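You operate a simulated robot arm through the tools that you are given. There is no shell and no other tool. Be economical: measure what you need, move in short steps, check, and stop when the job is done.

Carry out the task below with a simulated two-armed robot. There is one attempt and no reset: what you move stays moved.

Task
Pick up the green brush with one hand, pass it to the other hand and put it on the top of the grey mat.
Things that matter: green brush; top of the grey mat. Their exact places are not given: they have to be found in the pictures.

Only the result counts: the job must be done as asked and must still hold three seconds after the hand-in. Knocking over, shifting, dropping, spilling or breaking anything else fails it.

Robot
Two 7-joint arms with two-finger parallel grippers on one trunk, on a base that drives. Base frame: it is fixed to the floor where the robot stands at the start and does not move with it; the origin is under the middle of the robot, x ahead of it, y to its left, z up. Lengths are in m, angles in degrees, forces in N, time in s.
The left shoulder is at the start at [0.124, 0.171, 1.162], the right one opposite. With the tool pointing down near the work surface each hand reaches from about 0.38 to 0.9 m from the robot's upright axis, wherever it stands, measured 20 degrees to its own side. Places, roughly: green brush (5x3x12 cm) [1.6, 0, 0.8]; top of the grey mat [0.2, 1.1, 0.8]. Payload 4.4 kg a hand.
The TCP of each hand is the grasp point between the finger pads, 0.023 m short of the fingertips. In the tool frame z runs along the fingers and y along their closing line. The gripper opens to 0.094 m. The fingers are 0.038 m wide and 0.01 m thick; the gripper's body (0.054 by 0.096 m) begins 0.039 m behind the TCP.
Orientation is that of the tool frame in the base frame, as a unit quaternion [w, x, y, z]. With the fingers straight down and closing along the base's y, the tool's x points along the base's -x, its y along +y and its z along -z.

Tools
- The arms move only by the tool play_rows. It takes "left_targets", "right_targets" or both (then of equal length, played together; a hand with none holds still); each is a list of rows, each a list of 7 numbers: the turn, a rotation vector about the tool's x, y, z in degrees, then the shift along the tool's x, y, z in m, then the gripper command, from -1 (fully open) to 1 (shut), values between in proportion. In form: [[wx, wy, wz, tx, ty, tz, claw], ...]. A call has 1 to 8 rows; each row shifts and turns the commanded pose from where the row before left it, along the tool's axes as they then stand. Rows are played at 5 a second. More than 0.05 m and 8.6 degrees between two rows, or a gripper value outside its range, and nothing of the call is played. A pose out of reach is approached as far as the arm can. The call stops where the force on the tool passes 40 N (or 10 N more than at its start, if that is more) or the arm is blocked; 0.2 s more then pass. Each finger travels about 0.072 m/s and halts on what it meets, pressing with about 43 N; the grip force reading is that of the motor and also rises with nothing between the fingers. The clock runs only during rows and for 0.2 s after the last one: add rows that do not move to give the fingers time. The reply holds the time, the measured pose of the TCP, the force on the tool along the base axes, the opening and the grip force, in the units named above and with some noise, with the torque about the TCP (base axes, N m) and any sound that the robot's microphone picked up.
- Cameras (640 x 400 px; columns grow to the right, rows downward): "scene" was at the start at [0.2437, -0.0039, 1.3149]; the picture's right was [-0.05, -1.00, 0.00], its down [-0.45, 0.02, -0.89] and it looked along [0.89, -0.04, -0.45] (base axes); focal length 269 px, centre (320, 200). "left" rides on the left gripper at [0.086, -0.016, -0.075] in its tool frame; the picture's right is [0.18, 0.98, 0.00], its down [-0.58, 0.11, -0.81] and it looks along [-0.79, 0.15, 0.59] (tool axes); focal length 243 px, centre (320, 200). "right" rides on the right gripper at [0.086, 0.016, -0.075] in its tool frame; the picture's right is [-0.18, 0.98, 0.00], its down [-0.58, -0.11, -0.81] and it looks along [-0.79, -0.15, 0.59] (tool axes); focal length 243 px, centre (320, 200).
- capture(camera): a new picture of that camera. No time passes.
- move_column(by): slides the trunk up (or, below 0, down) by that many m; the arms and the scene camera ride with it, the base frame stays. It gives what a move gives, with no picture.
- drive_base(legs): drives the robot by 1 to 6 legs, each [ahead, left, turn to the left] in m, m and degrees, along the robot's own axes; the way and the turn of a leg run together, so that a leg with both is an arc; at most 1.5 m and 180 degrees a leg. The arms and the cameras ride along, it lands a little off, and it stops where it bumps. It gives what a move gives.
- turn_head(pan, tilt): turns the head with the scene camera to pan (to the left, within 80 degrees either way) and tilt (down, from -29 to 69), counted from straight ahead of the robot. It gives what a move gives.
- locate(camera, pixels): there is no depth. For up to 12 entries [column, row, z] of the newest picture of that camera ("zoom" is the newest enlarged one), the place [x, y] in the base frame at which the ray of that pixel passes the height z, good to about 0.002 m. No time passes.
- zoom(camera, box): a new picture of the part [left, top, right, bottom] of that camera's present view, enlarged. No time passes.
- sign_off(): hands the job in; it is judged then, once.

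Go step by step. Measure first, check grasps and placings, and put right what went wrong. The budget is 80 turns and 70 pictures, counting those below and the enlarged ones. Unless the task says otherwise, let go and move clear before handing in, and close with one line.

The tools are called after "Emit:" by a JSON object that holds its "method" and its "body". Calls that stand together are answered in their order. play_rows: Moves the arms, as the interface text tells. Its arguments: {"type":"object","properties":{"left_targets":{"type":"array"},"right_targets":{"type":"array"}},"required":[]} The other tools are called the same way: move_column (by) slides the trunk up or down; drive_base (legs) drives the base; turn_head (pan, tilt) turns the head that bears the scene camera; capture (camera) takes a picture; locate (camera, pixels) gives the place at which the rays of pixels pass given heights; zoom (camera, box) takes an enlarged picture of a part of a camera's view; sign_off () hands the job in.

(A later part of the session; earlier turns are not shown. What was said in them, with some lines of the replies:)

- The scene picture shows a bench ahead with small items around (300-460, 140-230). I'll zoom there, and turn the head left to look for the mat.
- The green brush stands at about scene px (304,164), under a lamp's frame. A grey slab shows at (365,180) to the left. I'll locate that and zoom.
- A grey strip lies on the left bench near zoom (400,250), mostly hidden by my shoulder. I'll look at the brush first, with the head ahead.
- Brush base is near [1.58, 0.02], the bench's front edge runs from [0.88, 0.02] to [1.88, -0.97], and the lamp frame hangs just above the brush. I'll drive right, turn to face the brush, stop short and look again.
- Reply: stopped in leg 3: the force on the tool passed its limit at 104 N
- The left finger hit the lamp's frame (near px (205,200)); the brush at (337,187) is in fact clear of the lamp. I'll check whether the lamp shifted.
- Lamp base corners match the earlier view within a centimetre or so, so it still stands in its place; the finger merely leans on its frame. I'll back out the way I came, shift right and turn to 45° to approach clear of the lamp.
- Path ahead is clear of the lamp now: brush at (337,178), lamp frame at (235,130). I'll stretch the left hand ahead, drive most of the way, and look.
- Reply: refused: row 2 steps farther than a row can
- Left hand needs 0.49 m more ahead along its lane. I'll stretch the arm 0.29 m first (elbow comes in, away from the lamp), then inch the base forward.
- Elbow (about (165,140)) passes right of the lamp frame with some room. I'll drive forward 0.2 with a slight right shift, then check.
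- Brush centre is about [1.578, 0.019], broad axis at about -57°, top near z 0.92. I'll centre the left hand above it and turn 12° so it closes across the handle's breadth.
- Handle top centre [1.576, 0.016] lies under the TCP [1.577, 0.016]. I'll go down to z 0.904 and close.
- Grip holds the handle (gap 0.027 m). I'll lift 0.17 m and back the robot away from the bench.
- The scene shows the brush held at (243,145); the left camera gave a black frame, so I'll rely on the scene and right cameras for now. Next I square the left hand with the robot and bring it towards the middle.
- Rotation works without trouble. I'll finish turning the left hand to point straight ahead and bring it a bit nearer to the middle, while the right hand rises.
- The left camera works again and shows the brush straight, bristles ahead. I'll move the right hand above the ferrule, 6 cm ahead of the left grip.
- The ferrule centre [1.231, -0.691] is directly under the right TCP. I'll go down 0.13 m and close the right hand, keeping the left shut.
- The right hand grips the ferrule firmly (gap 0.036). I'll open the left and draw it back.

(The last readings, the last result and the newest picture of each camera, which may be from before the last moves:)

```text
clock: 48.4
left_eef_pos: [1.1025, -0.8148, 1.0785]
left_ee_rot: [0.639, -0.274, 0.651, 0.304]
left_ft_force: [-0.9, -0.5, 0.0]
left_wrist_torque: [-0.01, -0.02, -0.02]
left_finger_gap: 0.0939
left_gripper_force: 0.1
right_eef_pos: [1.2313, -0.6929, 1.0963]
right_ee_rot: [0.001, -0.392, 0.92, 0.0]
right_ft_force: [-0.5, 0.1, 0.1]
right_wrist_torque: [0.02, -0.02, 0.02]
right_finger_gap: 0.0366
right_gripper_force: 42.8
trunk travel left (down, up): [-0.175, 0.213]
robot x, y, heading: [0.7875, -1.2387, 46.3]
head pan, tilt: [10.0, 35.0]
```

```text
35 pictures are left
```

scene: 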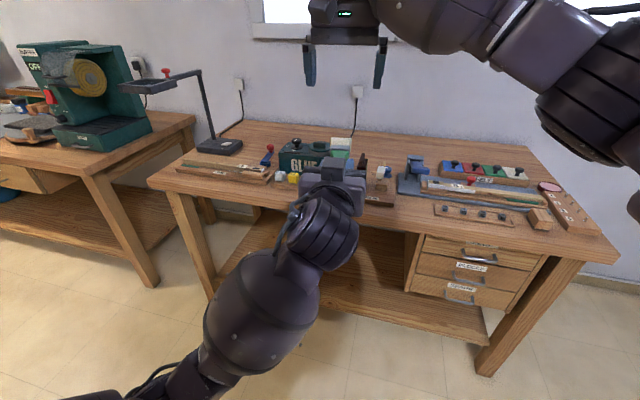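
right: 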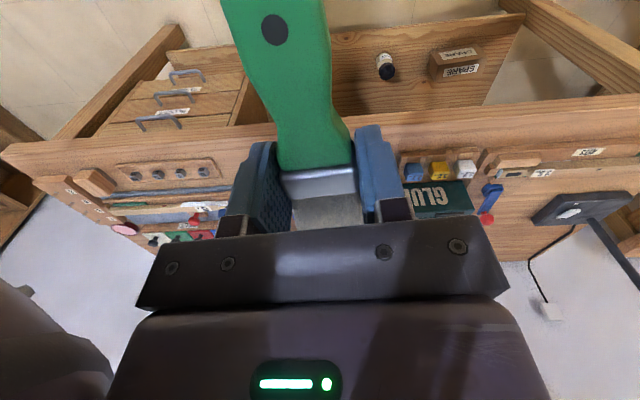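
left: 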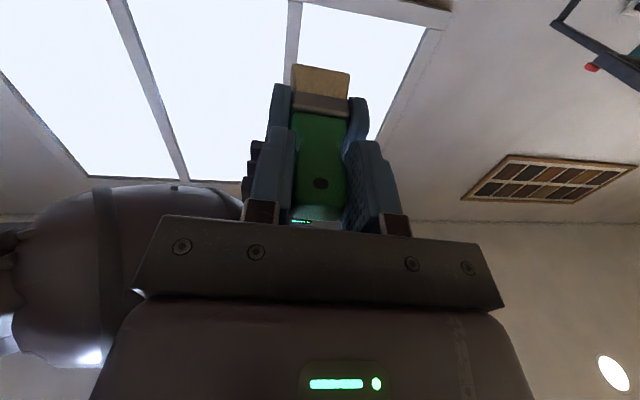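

Handover succeeded: the right hand alone holds the brush. I'll stow the left arm to the side and draw the right hand in.

Emit:
{"method": "play_rows", "body": {"left_targets": [[0, 0, 0, 0, 0.045, 0, -1], [0, 0, 0, 0, 0.045, 0, -1], [0, 0, 0, 0, 0.045, 0, -1], [0, 8.5, 0, 0, 0.045, 0, -1], [0, 8.5, 0, 0, 0.02, 0, -1], [0, 8.5, 0, 0, 0, 0, -1], [0, 8.5, 0, 0, 0, 0, -1], [0, 8.5, 0, 0, 0, 0, -1]], "right_targets": [[0, 0, 0, 0, 0, -0.02, 1], [0, 0, 0, 0, 0, -0.03, 1], [0, 0, 0, 0, -0.045, 0, 1], [0, 0, 0, 0, -0.045, 0, 1], [0, 0, 0, 0.01, -0.045, 0, 1], [0, 0, 0, 0.02, -0.045, 0, 1], [0, 0, 0, 0.04, -0.02, 0, 1], [0, 0, 0, 0.04, -0.02, 0, 1]]}}

Emit:
{"method": "play_rows", "body": {"left_targets": [[0, 8.5, 0, 0, 0, 0, -1], [0, 8.5, 0, 0, 0, 0, -1], [0, 8.5, 0, 0, 0, 0, -1], [0, 8.5, 0, 0, 0, 0, -1], [0, 8.5, 0, 0, 0, 0, -1]]}}

Emit:
{"method": "drive_base", "body": {"legs": [[-0.3, 0, 0], [0, 0, 54]]}}

Emit:
{"method": "turn_head", "body": {"pan": 0, "tilt": 25}}

Emit:
{"method": "capture", "body": {"camera": "scene"}}

```text
clock: 49.0
left_eef_pos: [1.0627, -0.7764, 1.0629]
left_ee_rot: [0.619, -0.223, 0.667, 0.351]
left_ft_force: [0.3, 0.2, -0.6]
left_wrist_torque: [-0.04, -0.02, -0.01]
left_finger_gap: 0.0938
left_gripper_force: 0.0
left hand out of reach, approached as far as the arm can: row 2
right_eef_pos: [1.2308, -0.6916, 1.1378]
right_ee_rot: [0.0, -0.392, 0.92, -0.001]
right_ft_force: [-0.5, 0.4, -1.4]
right_wrist_torque: [0.0, 0.01, -0.01]
right_finger_gap: 0.0365
right_gripper_force: 43.0
trunk travel left (down, up): [-0.175, 0.213]
robot x, y, heading: [0.7871, -1.2365, 46.0]
head pan, tilt: [10.0, 35.0]
stopped in row 2 (left hand): the arm was blocked; the commanded pose is now the measured one
```

```text
clock: 49.4
left_eef_pos: [1.0485, -0.7536, 1.0444]
left_ee_rot: [0.55, -0.153, 0.703, 0.423]
left_ft_force: [0.4, 0.7, 0.4]
left_wrist_torque: [0.01, -0.02, -0.01]
left_finger_gap: 0.094
left_gripper_force: 0.1
left hand out of reach, approached as far as the arm can: row 2
right_eef_pos: [1.2317, -0.691, 1.138]
right_ee_rot: [0.001, -0.393, 0.919, 0.0]
right_ft_force: [1.0, 0.6, -0.9]
right_wrist_torque: [0.0, 0.02, 0.03]
right_finger_gap: 0.0365
right_gripper_force: 41.9
trunk travel left (down, up): [-0.175, 0.213]
robot x, y, heading: [0.7875, -1.2367, 46.1]
head pan, tilt: [10.0, 35.0]
stopped in row 2 (left hand): the arm was blocked; the commanded pose is now the measured one
```

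```text
clock: 53.9
left_eef_pos: [0.3407, -0.9574, 1.045]
left_ee_rot: [0.296, -0.457, 0.556, 0.628]
left_ft_force: [0.4, 0.2, 0.1]
left_wrist_torque: [0.01, -0.02, -0.01]
left_finger_gap: 0.094
left_gripper_force: 0.0
right_eef_pos: [0.3951, -0.7725, 1.1385]
right_ee_rot: [-0.001, 0.771, -0.637, 0.0]
right_ft_force: [-0.2, -0.3, -1.6]
right_wrist_torque: [0.02, -0.03, 0.0]
right_finger_gap: 0.0362
right_gripper_force: 43.5
trunk travel left (down, up): [-0.175, 0.213]
robot x, y, heading: [0.5834, -1.4529, 100.7]
head pan, tilt: [10.0, 35.0]
```

```text
clock: 54.6
left_eef_pos: [0.3407, -0.9572, 1.0448]
left_ee_rot: [0.296, -0.457, 0.556, 0.628]
left_ft_force: [-0.1, 0.3, -0.1]
left_wrist_torque: [-0.01, -0.01, 0.02]
left_finger_gap: 0.094
left_gripper_force: 0.0
right_eef_pos: [0.3948, -0.7722, 1.1378]
right_ee_rot: [0.0, 0.77, -0.638, 0.0]
right_ft_force: [-0.4, -0.3, -0.4]
right_wrist_torque: [-0.05, 0.01, -0.01]
right_finger_gap: 0.0362
right_gripper_force: 42.6
trunk travel left (down, up): [-0.175, 0.213]
robot x, y, heading: [0.5815, -1.454, 100.7]
head pan, tilt: [0.0, 25.0]
```

```text
34 pictures are left
```

scene: 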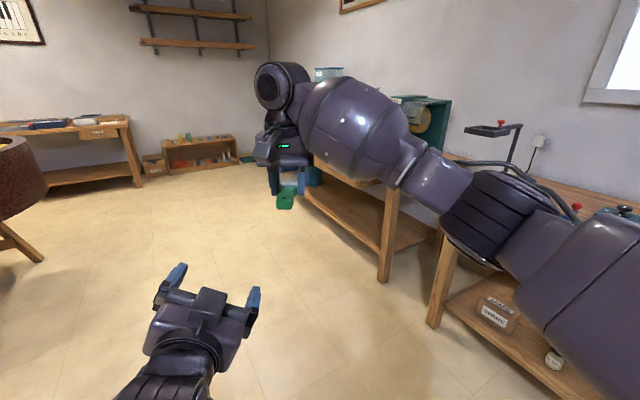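

The left arm hit a joint limit while tucked in, nothing else. I'll move the right hand to its own side, and the left hand forward, then to its side.

Emit:
{"method": "play_rows", "body": {"right_targets": [[0, 0, 0, 0, -0.045, 0, 1], [0, 0, 0, 0, -0.045, 0, 1], [0, 0, 0, 0, -0.045, 0, 1], [0, 0, 0, 0.01, -0.045, 0, 1], [0, 0, 0, 0.04, -0.02, 0, 1], [0, 0, 0, 0.04, -0.02, 0, 1], [0, 0, 0, 0.04, 0, 0, 1]], "left_targets": [[0, 0, 0, 0, 0, 0, -1], [0, 0, 0, 0, 0, 0.04, -1], [0, 0, 0, 0, 0, 0.04, -1], [0, 0, 0, 0, 0.02, 0.04, -1], [0, 0, 0, 0, 0.045, 0, -1], [0, 0, 0, 0, 0.045, 0, -1], [0, 0, 0, 0, 0.045, 0, -1]]}}

Emit:
{"method": "play_rows", "body": {"left_targets": [[0, 8.5, 0, 0, 0, 0, -1], [0, 8.5, 0, 0, 0, 0, -1], [0, 8.5, 0, 0, 0, 0, -1], [0, 8.5, 0, 0, 0, 0, -1], [0, 8.5, 0, 0, 0, 0, -1], [0, 8.5, 0, 0, 0, 0, -1], [0, 8.5, 0, 0, 0, 0, -1], [0, 8.5, 0, 0, 0, 0, -1]]}}

Emit:
{"method": "capture", "body": {"camera": "scene"}}

```text
clock: 56.2
left_eef_pos: [0.173, -0.873, 1.1055]
left_ee_rot: [0.296, -0.457, 0.556, 0.628]
left_ft_force: [-0.6, -0.8, 0.3]
left_wrist_torque: [0.02, 0.02, 0.0]
left_finger_gap: 0.0939
left_gripper_force: 0.0
right_eef_pos: [0.6365, -0.8591, 1.1406]
right_ee_rot: [-0.002, 0.77, -0.638, 0.0]
right_ft_force: [0.2, 0.6, -1.0]
right_wrist_torque: [0.01, 0.01, -0.03]
right_finger_gap: 0.0364
right_gripper_force: 43.6
trunk travel left (down, up): [-0.175, 0.213]
robot x, y, heading: [0.5768, -1.452, 100.3]
head pan, tilt: [0.0, 25.0]
```

```text
clock: 57.9
left_eef_pos: [0.2473, -0.8536, 1.1607]
left_ee_rot: [-0.071, -0.625, 0.667, 0.399]
left_ft_force: [-0.3, -0.1, 0.0]
left_wrist_torque: [-0.02, 0.0, 0.02]
left_finger_gap: 0.0939
left_gripper_force: 0.1
right_eef_pos: [0.6382, -0.8594, 1.138]
right_ee_rot: [0.0, 0.77, -0.638, 0.0]
right_ft_force: [0.3, 0.3, -0.9]
right_wrist_torque: [0.02, -0.04, 0.01]
right_finger_gap: 0.0364
right_gripper_force: 43.3
trunk travel left (down, up): [-0.175, 0.213]
robot x, y, heading: [0.5826, -1.4515, 100.7]
head pan, tilt: [0.0, 25.0]
stopped in row 8 (left hand): the arm was blocked; the commanded pose is now the measured one
```

```text
33 pictures are left
```

scene: 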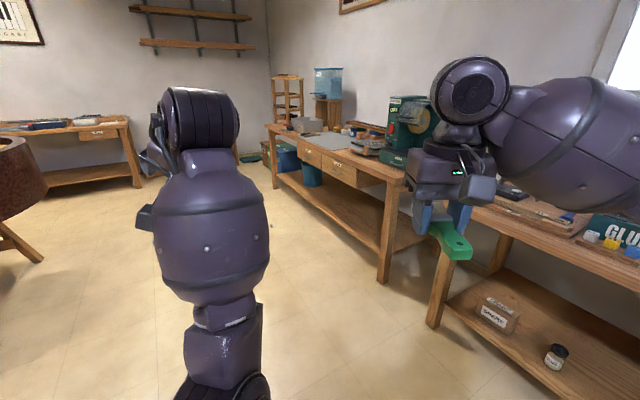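

The left bench is now visible past the arm; a light grey mat seems to lie at about (325,140). I'll zoom there.

Emit:
{"method": "zoom", "body": {"camera": "scene", "box": [250, 90, 410, 190]}}

Emit:
{"method": "locate", "body": {"camera": "scene", "pixels": [[325, 141, 0.8], [303, 144, 0.8], [325, 154, 0.8], [345, 143, 0.8], [268, 127, 0.8], [405, 182, 0.8]]}}

```text
4.00 times, centred on (330, 140) of scene
```

zoom: 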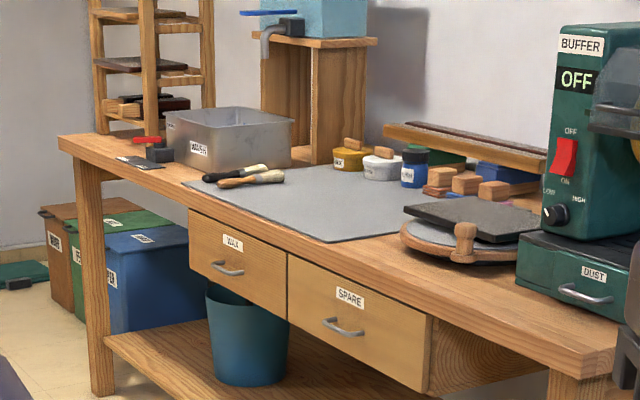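

```text
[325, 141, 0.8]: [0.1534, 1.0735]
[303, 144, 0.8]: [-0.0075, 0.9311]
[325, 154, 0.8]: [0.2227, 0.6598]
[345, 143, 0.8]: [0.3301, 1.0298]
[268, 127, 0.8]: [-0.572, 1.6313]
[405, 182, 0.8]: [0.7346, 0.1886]
```

Emit:
{"method": "locate", "body": {"camera": "zoom", "pixels": [[182, 184, 0.8], [328, 242, 0.8], [405, 228, 0.8], [340, 165, 0.8], [300, 205, 0.8], [280, 178, 0.81], [222, 186, 0.8], [72, 140, 0.8], [580, 370, 0.8], [405, 245, 0.8], [340, 220, 0.8]]}}

```text
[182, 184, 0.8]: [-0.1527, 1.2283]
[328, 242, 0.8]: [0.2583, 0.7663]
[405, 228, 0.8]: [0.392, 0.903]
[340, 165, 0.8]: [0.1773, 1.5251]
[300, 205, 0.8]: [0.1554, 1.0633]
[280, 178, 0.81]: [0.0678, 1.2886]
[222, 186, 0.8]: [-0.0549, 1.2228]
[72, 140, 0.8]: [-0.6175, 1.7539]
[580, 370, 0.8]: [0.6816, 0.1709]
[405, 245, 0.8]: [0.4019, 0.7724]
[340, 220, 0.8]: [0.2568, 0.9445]
```

The grey mat runs from front corners [-0.15, 1.23] to [0.26, 0.77], with tools at its left end. I'll aim for a free spot at [0.20, 1.05] and drive to face the bench at heading 42°, stopping short first.

Emit:
{"method": "drive_base", "body": {"legs": [[0.965, 0.39, 0], [0.965, 0.39, 0], [0, 0, -58.7]]}}

Emit:
{"method": "capture", "body": {"camera": "scene"}}

```text
clock: 70.8
left_eef_pos: [-0.2122, 0.8833, 1.1595]
left_ee_rot: [0.134, -0.216, 0.889, 0.382]
left_ft_force: [-0.2, -0.6, 0.5]
left_wrist_torque: [0.04, 0.0, 0.02]
left_finger_gap: 0.0938
left_gripper_force: 0.1
right_eef_pos: [-0.0166, 0.5466, 1.1387]
right_ee_rot: [0.002, -0.357, 0.934, 0.001]
right_ft_force: [-0.1, -0.1, -0.1]
right_wrist_torque: [0.0, 0.03, -0.01]
right_finger_gap: 0.0361
right_gripper_force: 43.2
trunk travel left (down, up): [-0.175, 0.213]
robot x, y, heading: [-0.549, 0.2875, 41.7]
head pan, tilt: [0.0, 25.0]
```

```text
31 pictures are left
```

scene: 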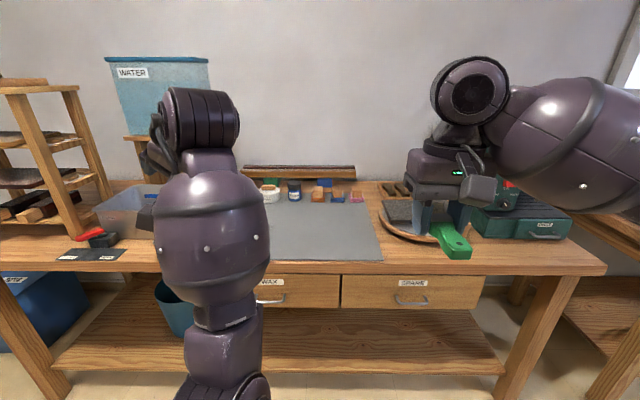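

The view confirms free mat around (340,235). I'll drive 0.4 ahead and 0.12 left, which keeps the left arm clear of the water tank.

Emit:
{"method": "drive_base", "body": {"legs": [[0.0, 0.12, 0], [0.4, 0, 0]]}}

Emit:
{"method": "turn_head", "body": {"pan": 0, "tilt": 45}}

Emit:
{"method": "capture", "body": {"camera": "scene"}}

Emit:
{"method": "capture", "body": {"camera": "right"}}

```text
clock: 74.6
left_eef_pos: [0.008, 1.2383, 1.1602]
left_ee_rot: [0.135, -0.216, 0.888, 0.382]
left_ft_force: [0.0, -0.4, 0.0]
left_wrist_torque: [-0.01, -0.01, 0.0]
left_finger_gap: 0.094
left_gripper_force: 0.0
right_eef_pos: [0.2049, 0.9009, 1.1382]
right_ee_rot: [0.001, -0.357, 0.934, -0.001]
right_ft_force: [0.8, -0.4, -1.0]
right_wrist_torque: [-0.01, 0.0, 0.02]
right_finger_gap: 0.0362
right_gripper_force: 43.2
trunk travel left (down, up): [-0.175, 0.213]
robot x, y, heading: [-0.3368, 0.6404, 41.8]
head pan, tilt: [0.0, 25.0]
```

```text
clock: 75.5
left_eef_pos: [0.0075, 1.2373, 1.1611]
left_ee_rot: [0.135, -0.216, 0.888, 0.384]
left_ft_force: [-0.2, -0.3, 0.4]
left_wrist_torque: [-0.03, 0.0, -0.01]
left_finger_gap: 0.0937
left_gripper_force: 0.1
right_eef_pos: [0.2046, 0.9014, 1.137]
right_ee_rot: [0.002, -0.357, 0.934, 0.001]
right_ft_force: [-0.4, -0.1, -0.9]
right_wrist_torque: [0.01, 0.04, -0.01]
right_finger_gap: 0.0363
right_gripper_force: 42.5
trunk travel left (down, up): [-0.175, 0.213]
robot x, y, heading: [-0.3328, 0.6416, 41.7]
head pan, tilt: [0.0, 45.0]
```

```text
30 pictures are left
```

scene: 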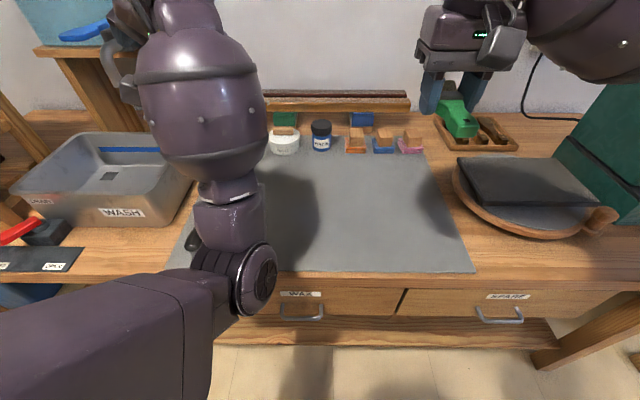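

```text
29 pictures are left
```

right: 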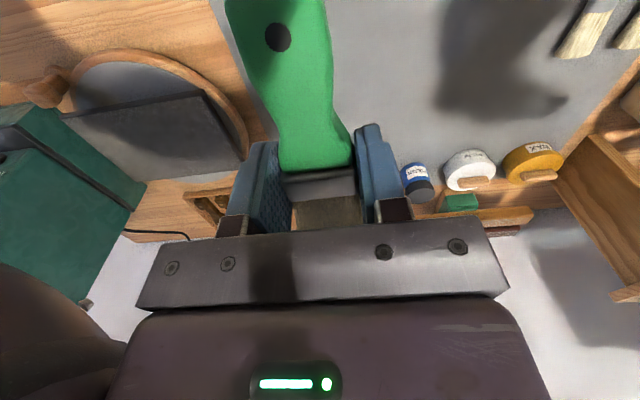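

Emit:
{"method": "locate", "body": {"camera": "scene", "pixels": [[474, 272, 0.8], [416, 140, 0.8], [350, 215, 0.8], [280, 272, 0.8], [345, 153, 0.8], [458, 175, 0.83], [350, 272, 0.8]]}}

```text
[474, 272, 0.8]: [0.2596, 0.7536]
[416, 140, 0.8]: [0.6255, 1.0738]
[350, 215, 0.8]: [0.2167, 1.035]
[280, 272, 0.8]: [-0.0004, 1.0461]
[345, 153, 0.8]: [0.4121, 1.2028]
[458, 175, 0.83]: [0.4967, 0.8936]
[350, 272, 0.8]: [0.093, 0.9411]
```

Free target on the mat is [0.22, 1.04]. I'll move the right hand over it and go down to about z 0.89.

Emit:
{"method": "play_rows", "body": {"right_targets": [[0, 0, 0, -0.035, 0.031, 0, 1], [0, 0, 0, -0.035, 0.031, 0, 1], [0, 0, 0, -0.034, 0.031, 0, 1], [0, 0, 0, 0, 0, 0.049, 1], [0, 0, 0, 0, 0, 0.049, 1], [0, 0, 0, 0, 0, 0.049, 1], [0, 0, 0, 0, 0, 0.049, 1], [0, 0, 0, 0, 0, 0.049, 1]]}}

Emit:
{"method": "capture", "body": {"camera": "scene"}}

Emit:
{"method": "capture", "body": {"camera": "right"}}

```text
clock: 77.2
left_eef_pos: [0.0081, 1.2381, 1.159]
left_ee_rot: [0.134, -0.216, 0.888, 0.383]
left_ft_force: [-0.1, 0.5, -1.1]
left_wrist_torque: [-0.01, 0.03, 0.01]
left_finger_gap: 0.094
left_gripper_force: 0.0
right_eef_pos: [0.2179, 1.0389, 0.8932]
right_ee_rot: [0.001, -0.358, 0.934, 0.002]
right_ft_force: [0.1, 0.2, -1.4]
right_wrist_torque: [0.02, 0.01, 0.01]
right_finger_gap: 0.0362
right_gripper_force: 42.7
trunk travel left (down, up): [-0.175, 0.213]
robot x, y, heading: [-0.3331, 0.6396, 41.9]
head pan, tilt: [0.0, 45.0]
```

```text
28 pictures are left
```

scene: 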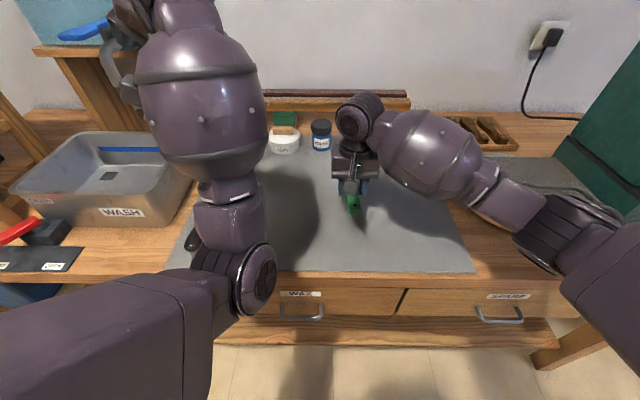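

```text
27 pictures are left
```

right: 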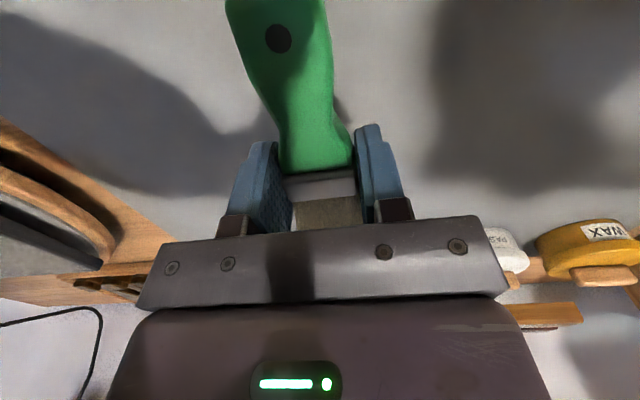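

All clear; the brush is over free mat. I'll lower gently to z about 0.84 and read the force.

Emit:
{"method": "play_rows", "body": {"right_targets": [[0, 0, 0, 0, 0, 0.025, 1], [0, 0, 0, 0, 0, 0.02, 1], [0, 0, 0, 0, 0, 0.005, 1], [0, 0, 0, 0, 0, 0.003, 1], [0, 0, 0, 0, 0, 0, 1]]}}

Emit:
{"method": "capture", "body": {"camera": "right"}}

```text
clock: 78.5
left_eef_pos: [0.0072, 1.2372, 1.1608]
left_ee_rot: [0.135, -0.216, 0.888, 0.382]
left_ft_force: [-0.7, -0.1, 0.4]
left_wrist_torque: [-0.02, -0.01, 0.02]
left_finger_gap: 0.0938
left_gripper_force: 0.1
right_eef_pos: [0.2192, 1.0384, 0.8409]
right_ee_rot: [0.002, -0.357, 0.934, 0.001]
right_ft_force: [0.3, -0.1, -1.0]
right_wrist_torque: [-0.04, -0.02, 0.0]
right_finger_gap: 0.036
right_gripper_force: 42.4
trunk travel left (down, up): [-0.175, 0.213]
robot x, y, heading: [-0.3331, 0.6402, 41.9]
head pan, tilt: [0.0, 45.0]
```

```text
26 pictures are left
```

right: 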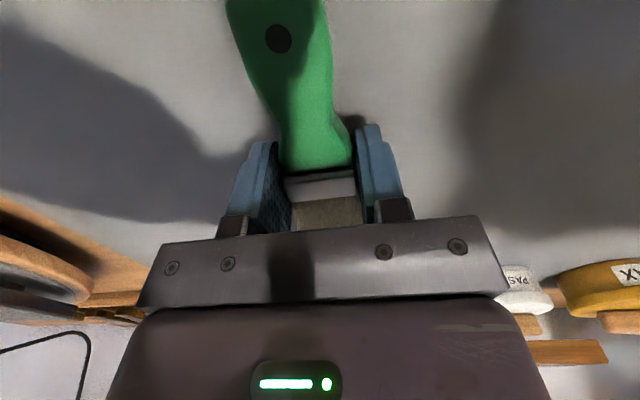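

No contact yet at z 0.841 (force about -1 N). I'll go down in 2 mm steps.

Emit:
{"method": "play_rows", "body": {"right_targets": [[0, 0, 0, 0, 0, 0.002, 1], [0, 0, 0, 0, 0, 0.002, 1], [0, 0, 0, 0, 0, 0.002, 1], [0, 0, 0, 0, 0, 0, 1]]}}

```text
clock: 79.5
left_eef_pos: [0.0076, 1.2381, 1.1604]
left_ee_rot: [0.134, -0.215, 0.888, 0.382]
left_ft_force: [-0.2, 0.4, 0.2]
left_wrist_torque: [-0.01, 0.0, 0.01]
left_finger_gap: 0.094
left_gripper_force: 0.0
right_eef_pos: [0.2194, 1.0401, 0.8349]
right_ee_rot: [0.001, -0.357, 0.934, 0.0]
right_ft_force: [-0.5, -0.4, -1.0]
right_wrist_torque: [-0.02, -0.02, 0.01]
right_finger_gap: 0.0362
right_gripper_force: 42.7
trunk travel left (down, up): [-0.175, 0.213]
robot x, y, heading: [-0.3332, 0.645, 42.0]
head pan, tilt: [0.0, 45.0]
```

Still no contact; a few more 2 mm steps.

Emit:
{"method": "play_rows", "body": {"right_targets": [[0, 0, 0, 0, 0, 0.002, 1], [0, 0, 0, 0, 0, 0.002, 1], [0, 0, 0, 0, 0, 0, 1]]}}

Emit:
{"method": "zoom", "body": {"camera": "right", "box": [200, 0, 440, 240]}}

```text
clock: 80.2
left_eef_pos: [0.0077, 1.2371, 1.1618]
left_ee_rot: [0.133, -0.215, 0.889, 0.382]
left_ft_force: [-0.3, -0.4, 0.9]
left_wrist_torque: [-0.01, 0.03, 0.02]
left_finger_gap: 0.0941
left_gripper_force: 0.1
right_eef_pos: [0.2197, 1.0391, 0.8297]
right_ee_rot: [0.001, -0.357, 0.934, 0.0]
right_ft_force: [0.1, 0.2, 0.0]
right_wrist_torque: [-0.02, 0.01, -0.02]
right_finger_gap: 0.0359
right_gripper_force: 42.8
trunk travel left (down, up): [-0.175, 0.213]
robot x, y, heading: [-0.3317, 0.6387, 41.7]
head pan, tilt: [0.0, 45.0]
```

```text
1.67 times, centred on (320, 120) of right
```

zoom: 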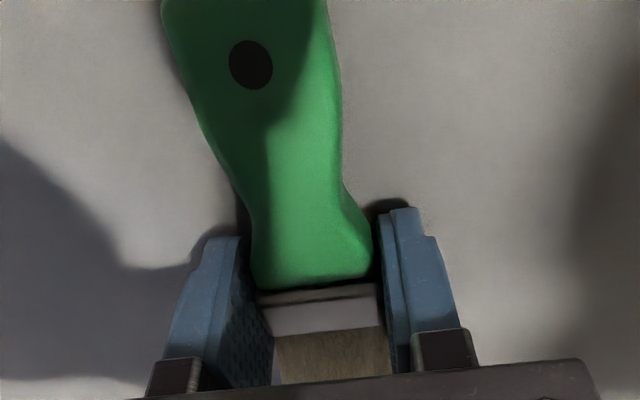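

Emit:
{"method": "play_rows", "body": {"right_targets": [[0, 0, 0, 0, 0, 0.002, 1], [0, 0, 0, 0, 0, 0.002, 1], [0, 0, 0, 0, 0, 0, 1]]}}

```text
clock: 81.0
left_eef_pos: [0.0061, 1.2371, 1.1627]
left_ee_rot: [0.135, -0.217, 0.888, 0.383]
left_ft_force: [1.0, -0.2, 0.2]
left_wrist_torque: [-0.01, -0.03, 0.0]
left_finger_gap: 0.094
left_gripper_force: 0.0
right_eef_pos: [0.2207, 1.0401, 0.8291]
right_ee_rot: [0.002, -0.357, 0.934, 0.001]
right_ft_force: [3.2, -0.2, 15.2]
right_wrist_torque: [-0.37, 0.04, 0.02]
right_finger_gap: 0.0361
right_gripper_force: 43.2
trunk travel left (down, up): [-0.175, 0.213]
robot x, y, heading: [-0.3296, 0.6375, 41.7]
head pan, tilt: [0.0, 45.0]
```

Contact at z 0.829 with 15 N. I'll ease up slightly, open, and lift away.

Emit:
{"method": "play_rows", "body": {"right_targets": [[0, 0, 0, 0, 0, -0.002, 1], [0, 0, 0, 0, 0, 0, -1], [0, 0, 0, 0, 0, 0, -1], [0, 0, 0, 0, 0, 0, -1], [0, 0, 0, 0, 0, 0, -1], [0, 0, 0, 0, 0, -0.03, -1], [0, 0, 0, 0, 0, -0.045, -1], [0, 0, 0, 0, 0, -0.045, -1]]}}

Emit:
{"method": "capture", "body": {"camera": "right"}}

```text
clock: 82.8
left_eef_pos: [0.007, 1.2367, 1.1614]
left_ee_rot: [0.134, -0.216, 0.888, 0.383]
left_ft_force: [-0.1, -0.3, 0.3]
left_wrist_torque: [-0.03, -0.05, 0.03]
left_finger_gap: 0.0938
left_gripper_force: 0.0
right_eef_pos: [0.22, 1.0386, 0.9503]
right_ee_rot: [0.001, -0.357, 0.934, 0.0]
right_ft_force: [-0.8, -0.6, 0.0]
right_wrist_torque: [0.05, -0.01, 0.0]
right_finger_gap: 0.0941
right_gripper_force: 0.0
trunk travel left (down, up): [-0.175, 0.213]
robot x, y, heading: [-0.3349, 0.6438, 41.7]
head pan, tilt: [0.0, 45.0]
```

```text
24 pictures are left
```

right: 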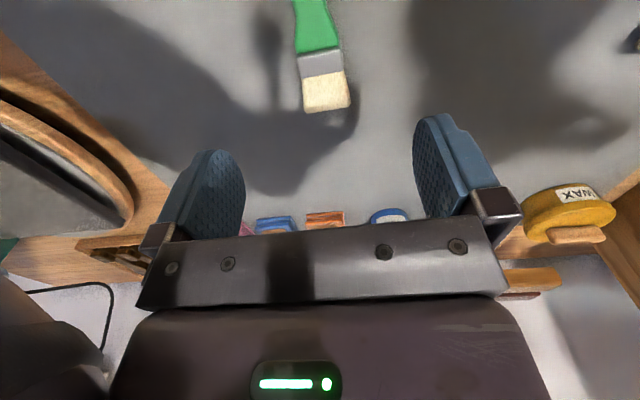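

The brush lies on the grey mat, released. I'll lift the right hand further, draw it to the side and verify with the scene camera.

Emit:
{"method": "play_rows", "body": {"right_targets": [[0, 0, 0, 0, 0, -0.045, -1], [0, 0, 0, 0, 0, -0.045, -1], [0, 0, 0, 0, 0, -0.045, -1], [0, 0, 0, 0, 0, -0.045, -1], [0, 0, 0, 0.02, -0.04, 0, -1], [0, 0, 0, 0.02, -0.04, 0, -1], [0, 0, 0, 0.02, -0.04, 0, -1]]}}

Emit:
{"method": "capture", "body": {"camera": "scene"}}

```text
clock: 84.5
left_eef_pos: [0.0075, 1.2367, 1.1617]
left_ee_rot: [0.135, -0.216, 0.888, 0.384]
left_ft_force: [0.4, -0.8, 0.1]
left_wrist_torque: [-0.02, 0.02, 0.04]
left_finger_gap: 0.094
left_gripper_force: 0.1
right_eef_pos: [0.2526, 0.9095, 1.1287]
right_ee_rot: [0.001, -0.358, 0.934, 0.0]
right_ft_force: [-0.4, 0.3, -0.2]
right_wrist_torque: [0.03, 0.0, 0.0]
right_finger_gap: 0.094
right_gripper_force: 0.0
trunk travel left (down, up): [-0.175, 0.213]
robot x, y, heading: [-0.3343, 0.6407, 41.9]
head pan, tilt: [0.0, 45.0]
```

```text
23 pictures are left
```

scene: 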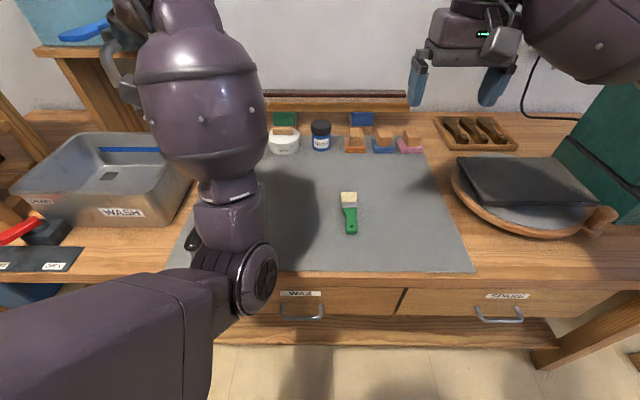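

The brush lies flat on the grey mat at (349,212), with both hands clear and everything else undisturbed, so I'm handing the job in.

Emit:
{"method": "sign_off", "body": {}}

```text
The job is handed in.
```

The green brush was picked up with the left hand, passed to the right, and now lies flat on the grey mat, but on the way in the left hand bumped the lamp (104 N), which shows no visible shift in the pictures.
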